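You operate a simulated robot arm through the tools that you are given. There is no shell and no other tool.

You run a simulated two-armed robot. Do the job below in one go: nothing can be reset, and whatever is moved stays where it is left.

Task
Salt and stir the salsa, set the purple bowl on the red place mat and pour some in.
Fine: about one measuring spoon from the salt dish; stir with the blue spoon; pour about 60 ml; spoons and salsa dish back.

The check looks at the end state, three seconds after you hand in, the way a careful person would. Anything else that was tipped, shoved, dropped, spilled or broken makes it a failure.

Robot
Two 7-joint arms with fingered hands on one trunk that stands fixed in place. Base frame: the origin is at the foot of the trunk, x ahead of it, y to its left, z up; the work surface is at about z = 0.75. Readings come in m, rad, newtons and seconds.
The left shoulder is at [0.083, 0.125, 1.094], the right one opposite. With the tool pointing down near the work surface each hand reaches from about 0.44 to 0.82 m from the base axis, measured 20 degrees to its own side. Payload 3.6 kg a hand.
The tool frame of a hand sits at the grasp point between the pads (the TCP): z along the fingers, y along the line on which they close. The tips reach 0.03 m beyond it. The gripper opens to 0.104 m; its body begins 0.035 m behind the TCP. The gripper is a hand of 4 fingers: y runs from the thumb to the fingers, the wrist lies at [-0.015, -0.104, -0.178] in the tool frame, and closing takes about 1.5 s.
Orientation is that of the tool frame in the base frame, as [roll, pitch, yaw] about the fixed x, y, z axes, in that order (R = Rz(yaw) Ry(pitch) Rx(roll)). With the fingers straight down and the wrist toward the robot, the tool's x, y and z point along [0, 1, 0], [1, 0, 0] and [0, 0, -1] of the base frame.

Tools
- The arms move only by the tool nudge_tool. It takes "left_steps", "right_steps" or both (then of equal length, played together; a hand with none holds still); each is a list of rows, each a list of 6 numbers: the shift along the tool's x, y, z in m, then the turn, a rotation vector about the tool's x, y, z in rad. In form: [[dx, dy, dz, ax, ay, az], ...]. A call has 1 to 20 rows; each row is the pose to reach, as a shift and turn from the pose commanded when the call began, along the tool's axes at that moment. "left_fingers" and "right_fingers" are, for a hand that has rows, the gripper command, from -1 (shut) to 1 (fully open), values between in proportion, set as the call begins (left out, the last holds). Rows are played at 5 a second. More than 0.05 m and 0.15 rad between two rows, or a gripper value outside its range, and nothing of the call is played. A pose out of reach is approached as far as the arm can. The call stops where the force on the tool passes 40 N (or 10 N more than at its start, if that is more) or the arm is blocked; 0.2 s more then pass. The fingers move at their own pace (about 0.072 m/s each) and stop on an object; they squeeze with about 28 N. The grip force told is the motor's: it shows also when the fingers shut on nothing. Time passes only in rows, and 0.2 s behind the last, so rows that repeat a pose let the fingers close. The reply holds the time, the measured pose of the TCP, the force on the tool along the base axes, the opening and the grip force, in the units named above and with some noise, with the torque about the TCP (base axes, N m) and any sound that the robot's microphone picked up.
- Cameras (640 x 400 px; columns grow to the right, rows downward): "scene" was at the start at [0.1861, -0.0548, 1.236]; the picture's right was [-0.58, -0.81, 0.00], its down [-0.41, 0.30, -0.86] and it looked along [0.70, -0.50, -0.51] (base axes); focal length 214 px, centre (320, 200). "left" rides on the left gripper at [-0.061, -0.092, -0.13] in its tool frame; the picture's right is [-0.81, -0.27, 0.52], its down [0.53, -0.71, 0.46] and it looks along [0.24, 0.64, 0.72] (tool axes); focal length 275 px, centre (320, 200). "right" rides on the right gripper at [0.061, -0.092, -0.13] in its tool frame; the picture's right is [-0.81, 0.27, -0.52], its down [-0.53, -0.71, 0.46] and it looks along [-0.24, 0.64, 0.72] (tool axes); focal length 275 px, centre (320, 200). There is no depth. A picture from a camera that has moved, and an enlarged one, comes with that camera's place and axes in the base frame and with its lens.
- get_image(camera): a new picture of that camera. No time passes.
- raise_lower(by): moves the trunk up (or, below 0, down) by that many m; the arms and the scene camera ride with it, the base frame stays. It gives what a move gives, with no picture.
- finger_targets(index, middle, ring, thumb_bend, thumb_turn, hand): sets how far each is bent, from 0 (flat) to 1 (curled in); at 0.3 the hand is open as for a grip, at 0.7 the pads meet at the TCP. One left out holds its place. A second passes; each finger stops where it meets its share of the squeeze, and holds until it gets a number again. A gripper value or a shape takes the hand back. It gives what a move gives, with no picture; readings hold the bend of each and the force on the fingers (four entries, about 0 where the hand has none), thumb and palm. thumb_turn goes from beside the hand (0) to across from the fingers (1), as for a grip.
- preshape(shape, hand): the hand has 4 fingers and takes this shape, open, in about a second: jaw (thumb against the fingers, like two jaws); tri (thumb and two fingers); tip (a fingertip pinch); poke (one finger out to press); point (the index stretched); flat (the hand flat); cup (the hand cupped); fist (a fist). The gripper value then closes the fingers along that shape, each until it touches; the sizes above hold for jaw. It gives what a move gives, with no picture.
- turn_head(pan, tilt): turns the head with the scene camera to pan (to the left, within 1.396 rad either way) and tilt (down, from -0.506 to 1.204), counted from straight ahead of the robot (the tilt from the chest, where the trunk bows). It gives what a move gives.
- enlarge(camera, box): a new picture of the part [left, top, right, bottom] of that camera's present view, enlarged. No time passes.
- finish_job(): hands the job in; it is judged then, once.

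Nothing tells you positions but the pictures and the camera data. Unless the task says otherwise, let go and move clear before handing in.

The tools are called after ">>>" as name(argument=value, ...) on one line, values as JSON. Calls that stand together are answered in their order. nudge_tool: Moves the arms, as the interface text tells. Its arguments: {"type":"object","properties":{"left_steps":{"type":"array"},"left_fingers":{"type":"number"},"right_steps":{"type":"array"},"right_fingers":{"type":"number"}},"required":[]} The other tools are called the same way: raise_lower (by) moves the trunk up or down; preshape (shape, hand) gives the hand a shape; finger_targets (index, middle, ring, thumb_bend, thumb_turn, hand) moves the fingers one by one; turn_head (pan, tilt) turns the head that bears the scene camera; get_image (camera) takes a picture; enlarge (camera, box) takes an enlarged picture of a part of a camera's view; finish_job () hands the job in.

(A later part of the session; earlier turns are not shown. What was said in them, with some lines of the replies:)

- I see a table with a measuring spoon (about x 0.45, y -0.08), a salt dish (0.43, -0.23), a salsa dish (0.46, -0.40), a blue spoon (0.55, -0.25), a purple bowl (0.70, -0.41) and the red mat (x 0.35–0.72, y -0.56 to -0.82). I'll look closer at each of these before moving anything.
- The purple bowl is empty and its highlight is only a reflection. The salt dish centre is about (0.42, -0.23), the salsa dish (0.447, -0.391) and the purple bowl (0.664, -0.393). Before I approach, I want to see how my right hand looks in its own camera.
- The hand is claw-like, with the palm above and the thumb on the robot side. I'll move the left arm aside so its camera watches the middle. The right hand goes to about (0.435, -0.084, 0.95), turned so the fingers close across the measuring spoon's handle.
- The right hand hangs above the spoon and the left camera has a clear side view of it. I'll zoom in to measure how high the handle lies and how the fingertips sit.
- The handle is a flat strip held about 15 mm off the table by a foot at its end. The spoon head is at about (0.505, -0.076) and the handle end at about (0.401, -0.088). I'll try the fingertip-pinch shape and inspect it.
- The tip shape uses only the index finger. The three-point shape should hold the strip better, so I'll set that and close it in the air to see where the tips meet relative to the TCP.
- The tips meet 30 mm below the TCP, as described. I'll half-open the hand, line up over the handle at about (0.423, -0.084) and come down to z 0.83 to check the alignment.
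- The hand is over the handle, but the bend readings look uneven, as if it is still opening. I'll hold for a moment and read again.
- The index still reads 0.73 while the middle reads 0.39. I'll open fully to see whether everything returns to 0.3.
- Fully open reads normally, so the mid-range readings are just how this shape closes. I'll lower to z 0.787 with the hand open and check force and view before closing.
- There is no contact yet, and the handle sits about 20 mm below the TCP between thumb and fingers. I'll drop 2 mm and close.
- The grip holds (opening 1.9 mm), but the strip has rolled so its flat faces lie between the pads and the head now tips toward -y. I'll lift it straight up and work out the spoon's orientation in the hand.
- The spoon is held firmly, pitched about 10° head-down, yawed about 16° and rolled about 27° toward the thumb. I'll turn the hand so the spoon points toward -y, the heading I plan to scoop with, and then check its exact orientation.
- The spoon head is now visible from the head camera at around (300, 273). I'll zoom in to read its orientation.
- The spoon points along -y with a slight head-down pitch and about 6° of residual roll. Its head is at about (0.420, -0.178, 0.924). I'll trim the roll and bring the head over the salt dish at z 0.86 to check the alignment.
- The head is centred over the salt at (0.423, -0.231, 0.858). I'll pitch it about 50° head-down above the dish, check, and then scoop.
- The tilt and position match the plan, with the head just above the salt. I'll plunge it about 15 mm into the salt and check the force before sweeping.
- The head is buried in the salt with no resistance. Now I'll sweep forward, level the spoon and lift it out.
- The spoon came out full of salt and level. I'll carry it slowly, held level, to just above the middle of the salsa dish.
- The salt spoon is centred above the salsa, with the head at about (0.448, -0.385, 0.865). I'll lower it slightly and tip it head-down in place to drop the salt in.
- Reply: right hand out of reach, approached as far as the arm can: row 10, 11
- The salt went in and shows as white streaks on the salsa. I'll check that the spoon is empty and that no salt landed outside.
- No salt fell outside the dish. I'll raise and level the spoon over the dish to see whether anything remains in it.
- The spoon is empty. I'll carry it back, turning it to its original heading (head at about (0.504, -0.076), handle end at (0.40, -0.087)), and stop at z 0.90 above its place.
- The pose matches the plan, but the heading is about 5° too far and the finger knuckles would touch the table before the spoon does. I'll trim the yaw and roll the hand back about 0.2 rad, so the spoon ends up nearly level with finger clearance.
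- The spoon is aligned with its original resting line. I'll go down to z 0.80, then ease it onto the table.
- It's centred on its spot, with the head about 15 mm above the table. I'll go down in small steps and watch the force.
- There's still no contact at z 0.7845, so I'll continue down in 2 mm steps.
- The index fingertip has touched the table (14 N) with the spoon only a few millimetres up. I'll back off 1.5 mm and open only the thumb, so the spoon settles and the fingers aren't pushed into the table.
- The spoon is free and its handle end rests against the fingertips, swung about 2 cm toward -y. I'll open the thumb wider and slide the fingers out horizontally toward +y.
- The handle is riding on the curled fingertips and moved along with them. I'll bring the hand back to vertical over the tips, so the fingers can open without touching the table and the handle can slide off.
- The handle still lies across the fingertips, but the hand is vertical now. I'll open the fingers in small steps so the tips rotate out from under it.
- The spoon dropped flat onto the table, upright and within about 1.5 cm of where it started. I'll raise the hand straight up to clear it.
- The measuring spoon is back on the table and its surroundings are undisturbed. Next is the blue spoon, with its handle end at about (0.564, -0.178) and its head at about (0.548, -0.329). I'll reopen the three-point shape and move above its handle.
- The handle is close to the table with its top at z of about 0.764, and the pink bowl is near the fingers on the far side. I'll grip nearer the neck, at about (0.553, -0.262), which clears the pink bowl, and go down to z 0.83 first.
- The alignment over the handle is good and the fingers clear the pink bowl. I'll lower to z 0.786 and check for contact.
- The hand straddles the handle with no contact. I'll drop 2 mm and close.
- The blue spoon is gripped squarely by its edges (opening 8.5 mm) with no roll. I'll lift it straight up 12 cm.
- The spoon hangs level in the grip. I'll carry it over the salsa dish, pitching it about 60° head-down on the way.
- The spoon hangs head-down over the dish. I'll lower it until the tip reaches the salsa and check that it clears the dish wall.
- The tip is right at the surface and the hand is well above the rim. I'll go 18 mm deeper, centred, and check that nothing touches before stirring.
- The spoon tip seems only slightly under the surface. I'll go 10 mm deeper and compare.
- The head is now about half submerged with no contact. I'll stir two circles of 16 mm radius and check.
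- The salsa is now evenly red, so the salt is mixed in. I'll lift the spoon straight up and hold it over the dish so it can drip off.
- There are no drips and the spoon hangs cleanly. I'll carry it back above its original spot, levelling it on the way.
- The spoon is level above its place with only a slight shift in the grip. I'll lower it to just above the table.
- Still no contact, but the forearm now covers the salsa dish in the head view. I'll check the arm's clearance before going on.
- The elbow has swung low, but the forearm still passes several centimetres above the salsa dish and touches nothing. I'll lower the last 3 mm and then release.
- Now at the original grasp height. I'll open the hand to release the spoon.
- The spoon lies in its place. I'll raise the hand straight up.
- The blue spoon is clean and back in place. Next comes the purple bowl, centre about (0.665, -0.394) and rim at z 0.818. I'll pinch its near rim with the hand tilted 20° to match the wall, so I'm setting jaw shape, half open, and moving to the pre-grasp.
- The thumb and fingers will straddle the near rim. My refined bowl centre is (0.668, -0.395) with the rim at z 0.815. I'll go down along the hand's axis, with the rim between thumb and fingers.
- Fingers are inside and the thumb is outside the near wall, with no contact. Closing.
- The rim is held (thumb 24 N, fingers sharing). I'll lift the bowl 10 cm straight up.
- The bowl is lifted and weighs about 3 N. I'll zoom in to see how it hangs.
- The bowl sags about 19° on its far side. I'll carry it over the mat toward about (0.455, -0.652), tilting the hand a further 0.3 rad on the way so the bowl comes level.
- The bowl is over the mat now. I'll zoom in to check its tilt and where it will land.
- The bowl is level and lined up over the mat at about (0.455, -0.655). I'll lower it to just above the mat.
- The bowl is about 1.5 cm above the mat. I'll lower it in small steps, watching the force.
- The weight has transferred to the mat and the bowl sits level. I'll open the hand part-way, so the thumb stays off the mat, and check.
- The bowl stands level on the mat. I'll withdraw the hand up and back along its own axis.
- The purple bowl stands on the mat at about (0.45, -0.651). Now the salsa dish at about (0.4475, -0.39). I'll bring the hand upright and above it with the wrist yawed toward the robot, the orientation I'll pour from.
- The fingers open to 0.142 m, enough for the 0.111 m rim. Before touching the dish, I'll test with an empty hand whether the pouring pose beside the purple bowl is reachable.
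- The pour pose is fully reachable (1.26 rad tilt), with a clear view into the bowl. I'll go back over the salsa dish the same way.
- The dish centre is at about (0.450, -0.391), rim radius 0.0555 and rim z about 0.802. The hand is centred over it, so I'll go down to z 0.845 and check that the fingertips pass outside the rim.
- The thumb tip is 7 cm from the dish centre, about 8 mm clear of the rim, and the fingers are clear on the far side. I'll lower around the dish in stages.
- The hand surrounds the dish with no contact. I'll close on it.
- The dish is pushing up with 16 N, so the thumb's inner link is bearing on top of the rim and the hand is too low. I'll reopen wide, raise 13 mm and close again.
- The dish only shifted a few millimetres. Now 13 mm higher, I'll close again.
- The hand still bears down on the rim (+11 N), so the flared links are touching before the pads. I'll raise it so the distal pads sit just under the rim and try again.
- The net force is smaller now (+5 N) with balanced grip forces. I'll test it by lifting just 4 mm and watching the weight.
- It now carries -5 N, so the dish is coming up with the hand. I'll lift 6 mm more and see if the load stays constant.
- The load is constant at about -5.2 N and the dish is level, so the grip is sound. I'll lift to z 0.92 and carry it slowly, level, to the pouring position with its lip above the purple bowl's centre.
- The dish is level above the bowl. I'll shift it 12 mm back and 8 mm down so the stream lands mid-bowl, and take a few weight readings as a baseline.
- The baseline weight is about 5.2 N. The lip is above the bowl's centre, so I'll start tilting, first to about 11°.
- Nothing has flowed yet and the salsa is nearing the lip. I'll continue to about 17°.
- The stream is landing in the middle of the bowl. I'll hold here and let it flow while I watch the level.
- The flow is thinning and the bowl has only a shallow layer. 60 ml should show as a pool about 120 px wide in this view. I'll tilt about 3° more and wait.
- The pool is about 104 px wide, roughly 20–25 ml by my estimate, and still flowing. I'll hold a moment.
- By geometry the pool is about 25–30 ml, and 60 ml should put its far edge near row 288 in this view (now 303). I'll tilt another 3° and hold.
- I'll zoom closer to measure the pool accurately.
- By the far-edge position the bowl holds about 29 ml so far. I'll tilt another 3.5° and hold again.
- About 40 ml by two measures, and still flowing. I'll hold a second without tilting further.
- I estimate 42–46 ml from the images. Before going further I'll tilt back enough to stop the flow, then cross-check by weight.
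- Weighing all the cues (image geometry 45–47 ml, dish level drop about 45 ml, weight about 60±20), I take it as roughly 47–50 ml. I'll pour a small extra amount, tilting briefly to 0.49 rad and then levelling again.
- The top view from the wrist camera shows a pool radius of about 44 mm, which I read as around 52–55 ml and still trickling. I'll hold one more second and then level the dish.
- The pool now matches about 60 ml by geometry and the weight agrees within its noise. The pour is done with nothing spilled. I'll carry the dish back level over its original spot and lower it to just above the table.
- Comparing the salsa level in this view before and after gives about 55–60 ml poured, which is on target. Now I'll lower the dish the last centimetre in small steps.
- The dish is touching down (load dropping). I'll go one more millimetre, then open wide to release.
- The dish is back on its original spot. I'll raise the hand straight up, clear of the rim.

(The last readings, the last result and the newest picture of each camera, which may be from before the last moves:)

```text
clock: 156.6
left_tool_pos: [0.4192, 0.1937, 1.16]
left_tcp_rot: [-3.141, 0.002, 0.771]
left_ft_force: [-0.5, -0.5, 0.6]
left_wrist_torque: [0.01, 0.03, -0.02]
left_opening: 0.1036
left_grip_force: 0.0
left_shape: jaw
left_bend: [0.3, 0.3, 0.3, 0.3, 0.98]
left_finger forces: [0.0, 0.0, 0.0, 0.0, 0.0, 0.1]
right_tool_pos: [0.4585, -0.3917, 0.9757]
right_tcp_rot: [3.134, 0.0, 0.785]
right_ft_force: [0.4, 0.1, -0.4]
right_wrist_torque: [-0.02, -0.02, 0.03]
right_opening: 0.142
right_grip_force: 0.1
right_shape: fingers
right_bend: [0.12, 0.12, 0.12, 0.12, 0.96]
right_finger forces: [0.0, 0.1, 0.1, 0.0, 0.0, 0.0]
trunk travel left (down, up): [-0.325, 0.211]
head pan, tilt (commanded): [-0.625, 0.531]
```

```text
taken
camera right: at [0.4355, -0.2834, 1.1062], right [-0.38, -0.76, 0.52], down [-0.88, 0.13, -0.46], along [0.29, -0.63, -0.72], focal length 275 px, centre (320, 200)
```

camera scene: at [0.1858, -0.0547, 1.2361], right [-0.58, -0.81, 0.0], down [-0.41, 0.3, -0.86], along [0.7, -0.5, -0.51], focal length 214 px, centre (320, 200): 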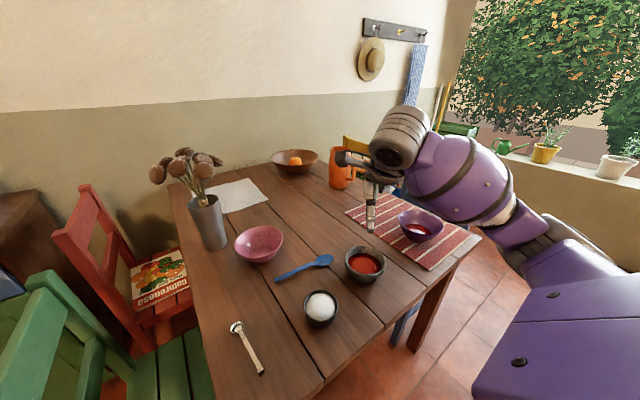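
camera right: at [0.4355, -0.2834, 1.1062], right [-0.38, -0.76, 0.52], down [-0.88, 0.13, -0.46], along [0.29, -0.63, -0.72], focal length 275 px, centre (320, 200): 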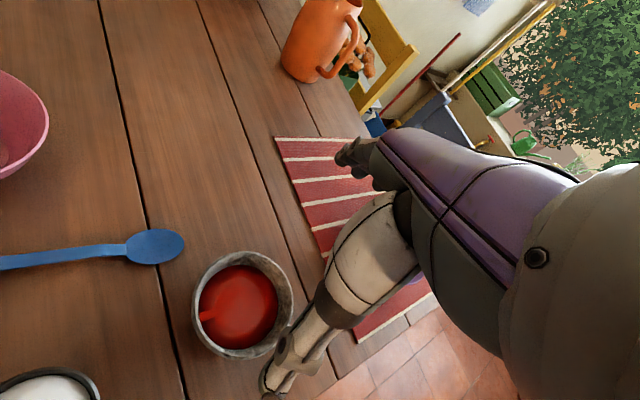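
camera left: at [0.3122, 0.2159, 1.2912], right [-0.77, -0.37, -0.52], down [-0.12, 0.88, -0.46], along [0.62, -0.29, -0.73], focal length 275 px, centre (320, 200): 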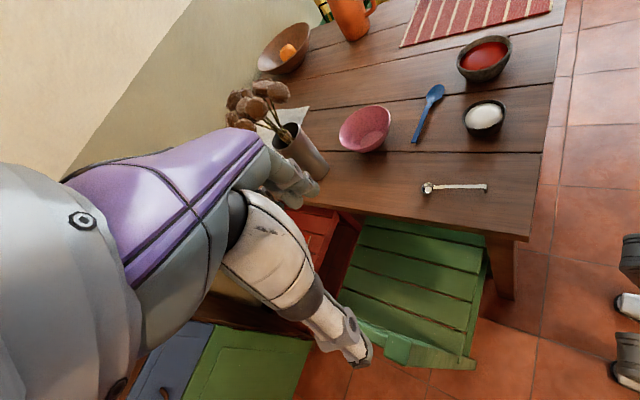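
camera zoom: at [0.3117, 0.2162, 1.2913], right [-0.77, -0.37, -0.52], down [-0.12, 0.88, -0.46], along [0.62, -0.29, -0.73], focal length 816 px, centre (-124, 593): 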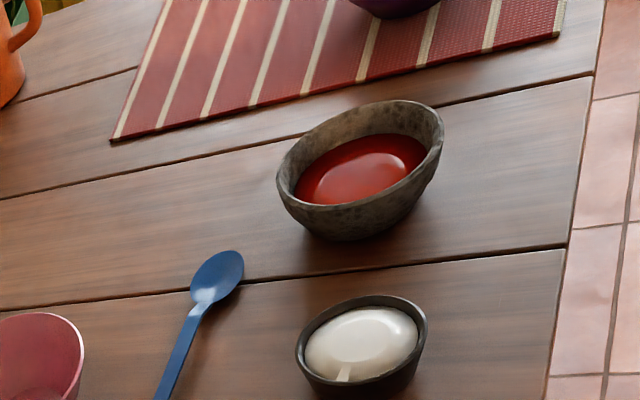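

Everything is in place and the surfaces look clean. I'll look straight down into the purple bowl with the wrist camera to verify the amount.

>>> nudge_tool(right_steps=[[-0.033, 0.0208, 0.0022, 0, 0, 0], [-0.066, 0.0416, 0.0045, 0, 0, 0], [-0.099, 0.0624, 0.0067, 0, 0, 0], [-0.132, 0.0831, 0.009, 0, 0, 0], [-0.1651, 0.1039, 0.0112, 0, 0, 0], [-0.1981, 0.1247, 0.0135, 0, 0, 0], [-0.2311, 0.1455, 0.0157, 0, 0, 0], [-0.2311, 0.1455, 0.0157, 0, 0, 0]], right_fingers=0.5)

>>> get_image(camera="right")

>>> enlarge(camera="scene", box=[390, 195, 470, 255])

```text
clock: 158.4
left_tool_pos: [0.4204, 0.1941, 1.1592]
left_tcp_rot: [-3.14, 0.002, 0.771]
left_ft_force: [-0.1, 0.7, -0.6]
left_wrist_torque: [0.01, -0.03, -0.01]
left_opening: 0.1037
left_grip_force: 0.1
left_shape: jaw
left_bend: [0.3, 0.3, 0.3, 0.3, 0.98]
left_finger forces: [0.0, 0.0, 0.0, 0.1, 0.0, 0.0]
right_tool_pos: [0.398, -0.6577, 0.9644]
right_tcp_rot: [3.133, 0.001, 0.786]
right_ft_force: [0.7, -0.1, -0.4]
right_wrist_torque: [-0.02, 0.0, -0.01]
right_opening: 0.0784
right_grip_force: 0.0
right_shape: jaw
right_bend: [0.27, 0.35, 0.33, 0.54, 0.99]
right_finger forces: [0.0, 0.1, 0.0, 0.0, 0.0, 0.0]
trunk travel left (down, up): [-0.325, 0.211]
head pan, tilt (commanded): [-0.625, 0.531]
```

```text
taken
camera right: at [0.3764, -0.5497, 1.0945], right [-0.38, -0.76, 0.52], down [-0.88, 0.12, -0.46], along [0.29, -0.63, -0.72], focal length 275 px, centre (320, 200)
```

right: 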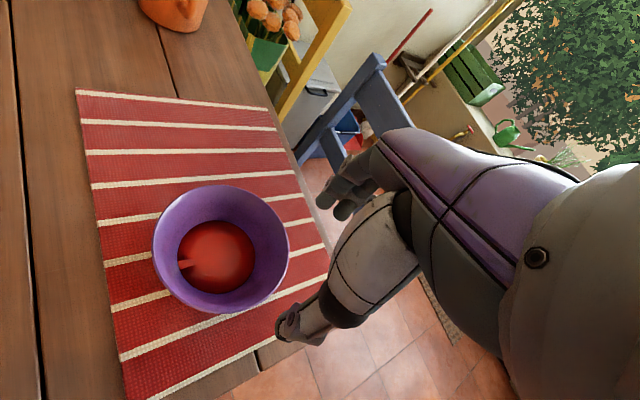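

```text
6.67 times, centred on (430, 225) of scene
camera zoom: at [0.1862, -0.0547, 1.236], right [-0.58, -0.81, 0.0], down [-0.41, 0.3, -0.86], along [0.7, -0.5, -0.51], focal length 1430 px, centre (-413, 33)
```

zoom: 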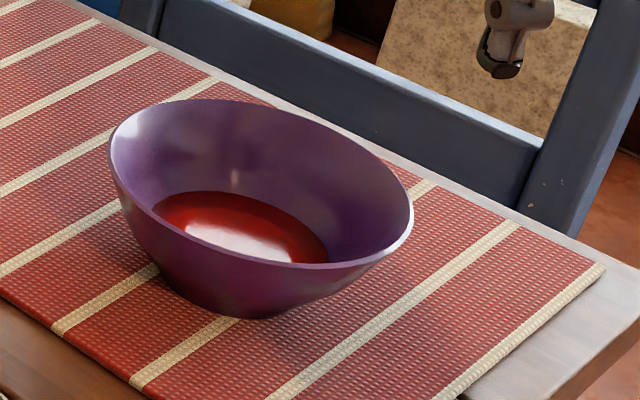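

Seen from above, the pool is about 85 mm across at roughly 14 mm depth, close to 58 ml. The mat and table are clean, so I'll withdraw the right hand up and back to its starting area.

>>> nudge_tool(right_steps=[[0, 0, -0.04, 0, 0, 0], [0, 0, -0.08, 0, 0, 0], [0, 0, -0.12, 0, 0, 0], [0.0198, -0.0334, -0.14, 0, 0, 0], [0.0396, -0.0668, -0.14, 0, 0, 0], [0.0594, -0.1001, -0.14, 0, 0, 0], [0.0792, -0.1335, -0.14, 0, 0, 0], [0.099, -0.1669, -0.14, 0, 0, 0], [0.099, -0.1669, -0.14, 0, 0, 0]], right_fingers=1)

>>> get_image(camera="scene")

>>> get_image(camera="right")

>>> enlarge(camera="left", box=[330, 0, 560, 215])

```text
clock: 160.4
left_tool_pos: [0.4196, 0.1937, 1.1592]
left_tcp_rot: [-3.14, 0.002, 0.771]
left_ft_force: [-0.1, 0.2, 0.7]
left_wrist_torque: [0.03, -0.02, 0.0]
left_opening: 0.1035
left_grip_force: 0.1
left_shape: jaw
left_bend: [0.3, 0.3, 0.3, 0.3, 0.98]
left_finger forces: [0.0, 0.0, 0.0, 0.0, 0.1, 0.1]
right_tool_pos: [0.3512, -0.4672, 1.1024]
right_tcp_rot: [3.132, 0.001, 0.785]
right_ft_force: [-0.1, -0.1, 0.3]
right_wrist_torque: [0.01, -0.02, 0.02]
right_opening: 0.1039
right_grip_force: 0.1
right_shape: jaw
right_bend: [0.3, 0.3, 0.3, 0.3, 0.98]
right_finger forces: [0.0, 0.1, 0.0, 0.0, 0.0, 0.0]
trunk travel left (down, up): [-0.325, 0.211]
head pan, tilt (commanded): [-0.625, 0.531]
```

```text
taken
camera scene: at [0.1862, -0.055, 1.236], right [-0.58, -0.81, 0.0], down [-0.41, 0.3, -0.86], along [0.7, -0.5, -0.51], focal length 214 px, centre (320, 200)
```

scene: 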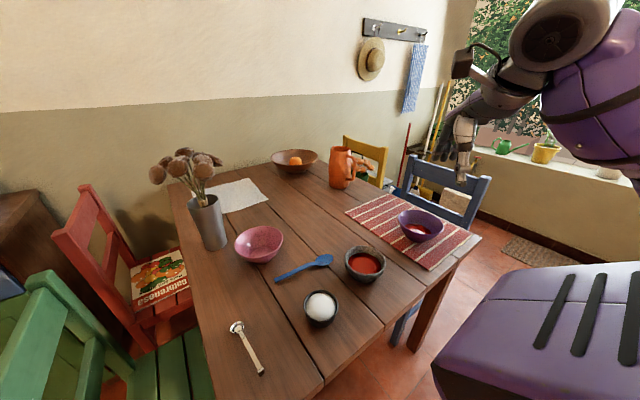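

```text
taken
camera right: at [0.3278, -0.3588, 1.2326], right [-0.38, -0.76, 0.52], down [-0.88, 0.12, -0.46], along [0.29, -0.63, -0.72], focal length 275 px, centre (320, 200)
```

right: 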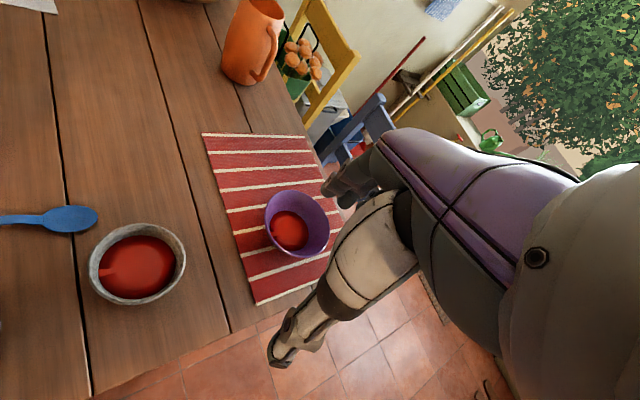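

```text
1.86 times, centred on (445, 108) of left
camera zoom: at [0.3121, 0.2158, 1.2912], right [-0.77, -0.37, -0.52], down [-0.12, 0.88, -0.46], along [0.62, -0.29, -0.73], focal length 512 px, centre (87, 372)
```

zoom: 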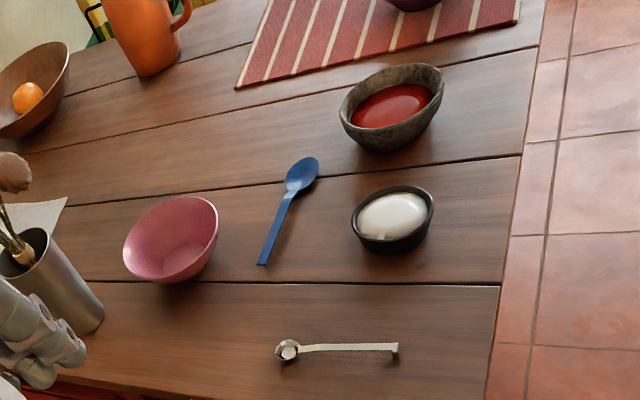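

The purple bowl is on the mat with about 60 ml of salsa in it, and both spoons and the salsa dish are back. The measuring spoon lies about 1.5 cm from where it started. Nothing is tipped or spilled, and both hands are clear. I'll take one last close look before handing in.

>>> enlarge(camera="scene", box=[210, 180, 490, 390])

>>> enlarge(camera="right", box=[60, 120, 360, 330])

```text
1.90 times, centred on (350, 285) of scene
camera zoom: at [0.1862, -0.055, 1.236], right [-0.58, -0.81, 0.0], down [-0.41, 0.3, -0.86], along [0.7, -0.5, -0.51], focal length 408 px, centre (263, 38)
```

zoom: 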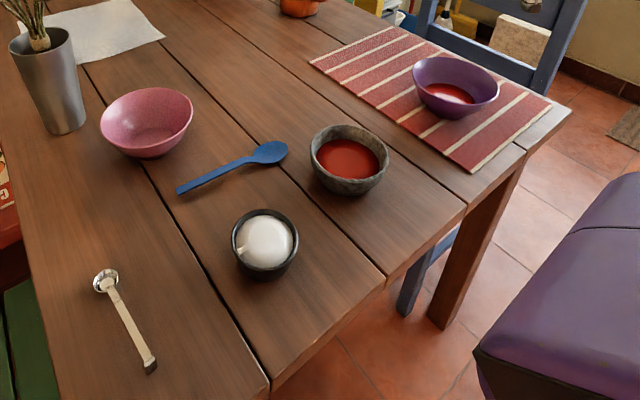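

```text
1.90 times, centred on (210, 225) of right
camera zoom: at [0.3278, -0.3588, 1.2326], right [-0.38, -0.76, 0.52], down [-0.88, 0.12, -0.46], along [0.29, -0.63, -0.72], focal length 524 px, centre (530, 152)
```

zoom: 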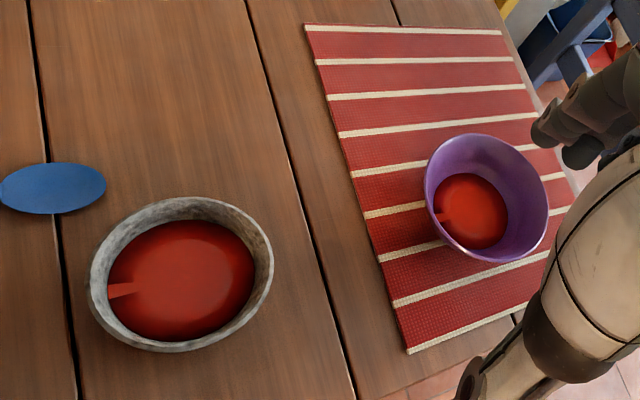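

The table and mat are clean, the bowl sits well inside the mat, and the spoons and salsa dish are back in place. I'm handing in.

>>> finish_job()

```text
The job is handed in.
```

The salsa is salted and stirred, and the purple bowl stands on the red place mat with about 60 ml of salsa in it. The job is handed in, but I haven't seen the check's result.

- **Salt:** one measuring spoon went into the salsa, and the spoon came out empty. None landed outside the dish.
- **Stirring:** I stirred with the blue spoon until the white streaks were gone and the salsa was evenly red.
- **Bowl:** it sits level and well inside the mat's edges.
- **Pour:** I judged the amount from the level in the bowl and the drop in the dish. Those put it at 55–60 ml. The weight readings were noisier (65–70 ml, give or take 20).
- **Put back:** the blue spoon and the salsa dish are within a few millimetres of where they started. The measuring spoon lies flat about 1.5 cm from its original spot, because its handle caught on the fingers when I let go.

I saw nothing tipped or spilled in the last pictures, and both hands are clear of the table.
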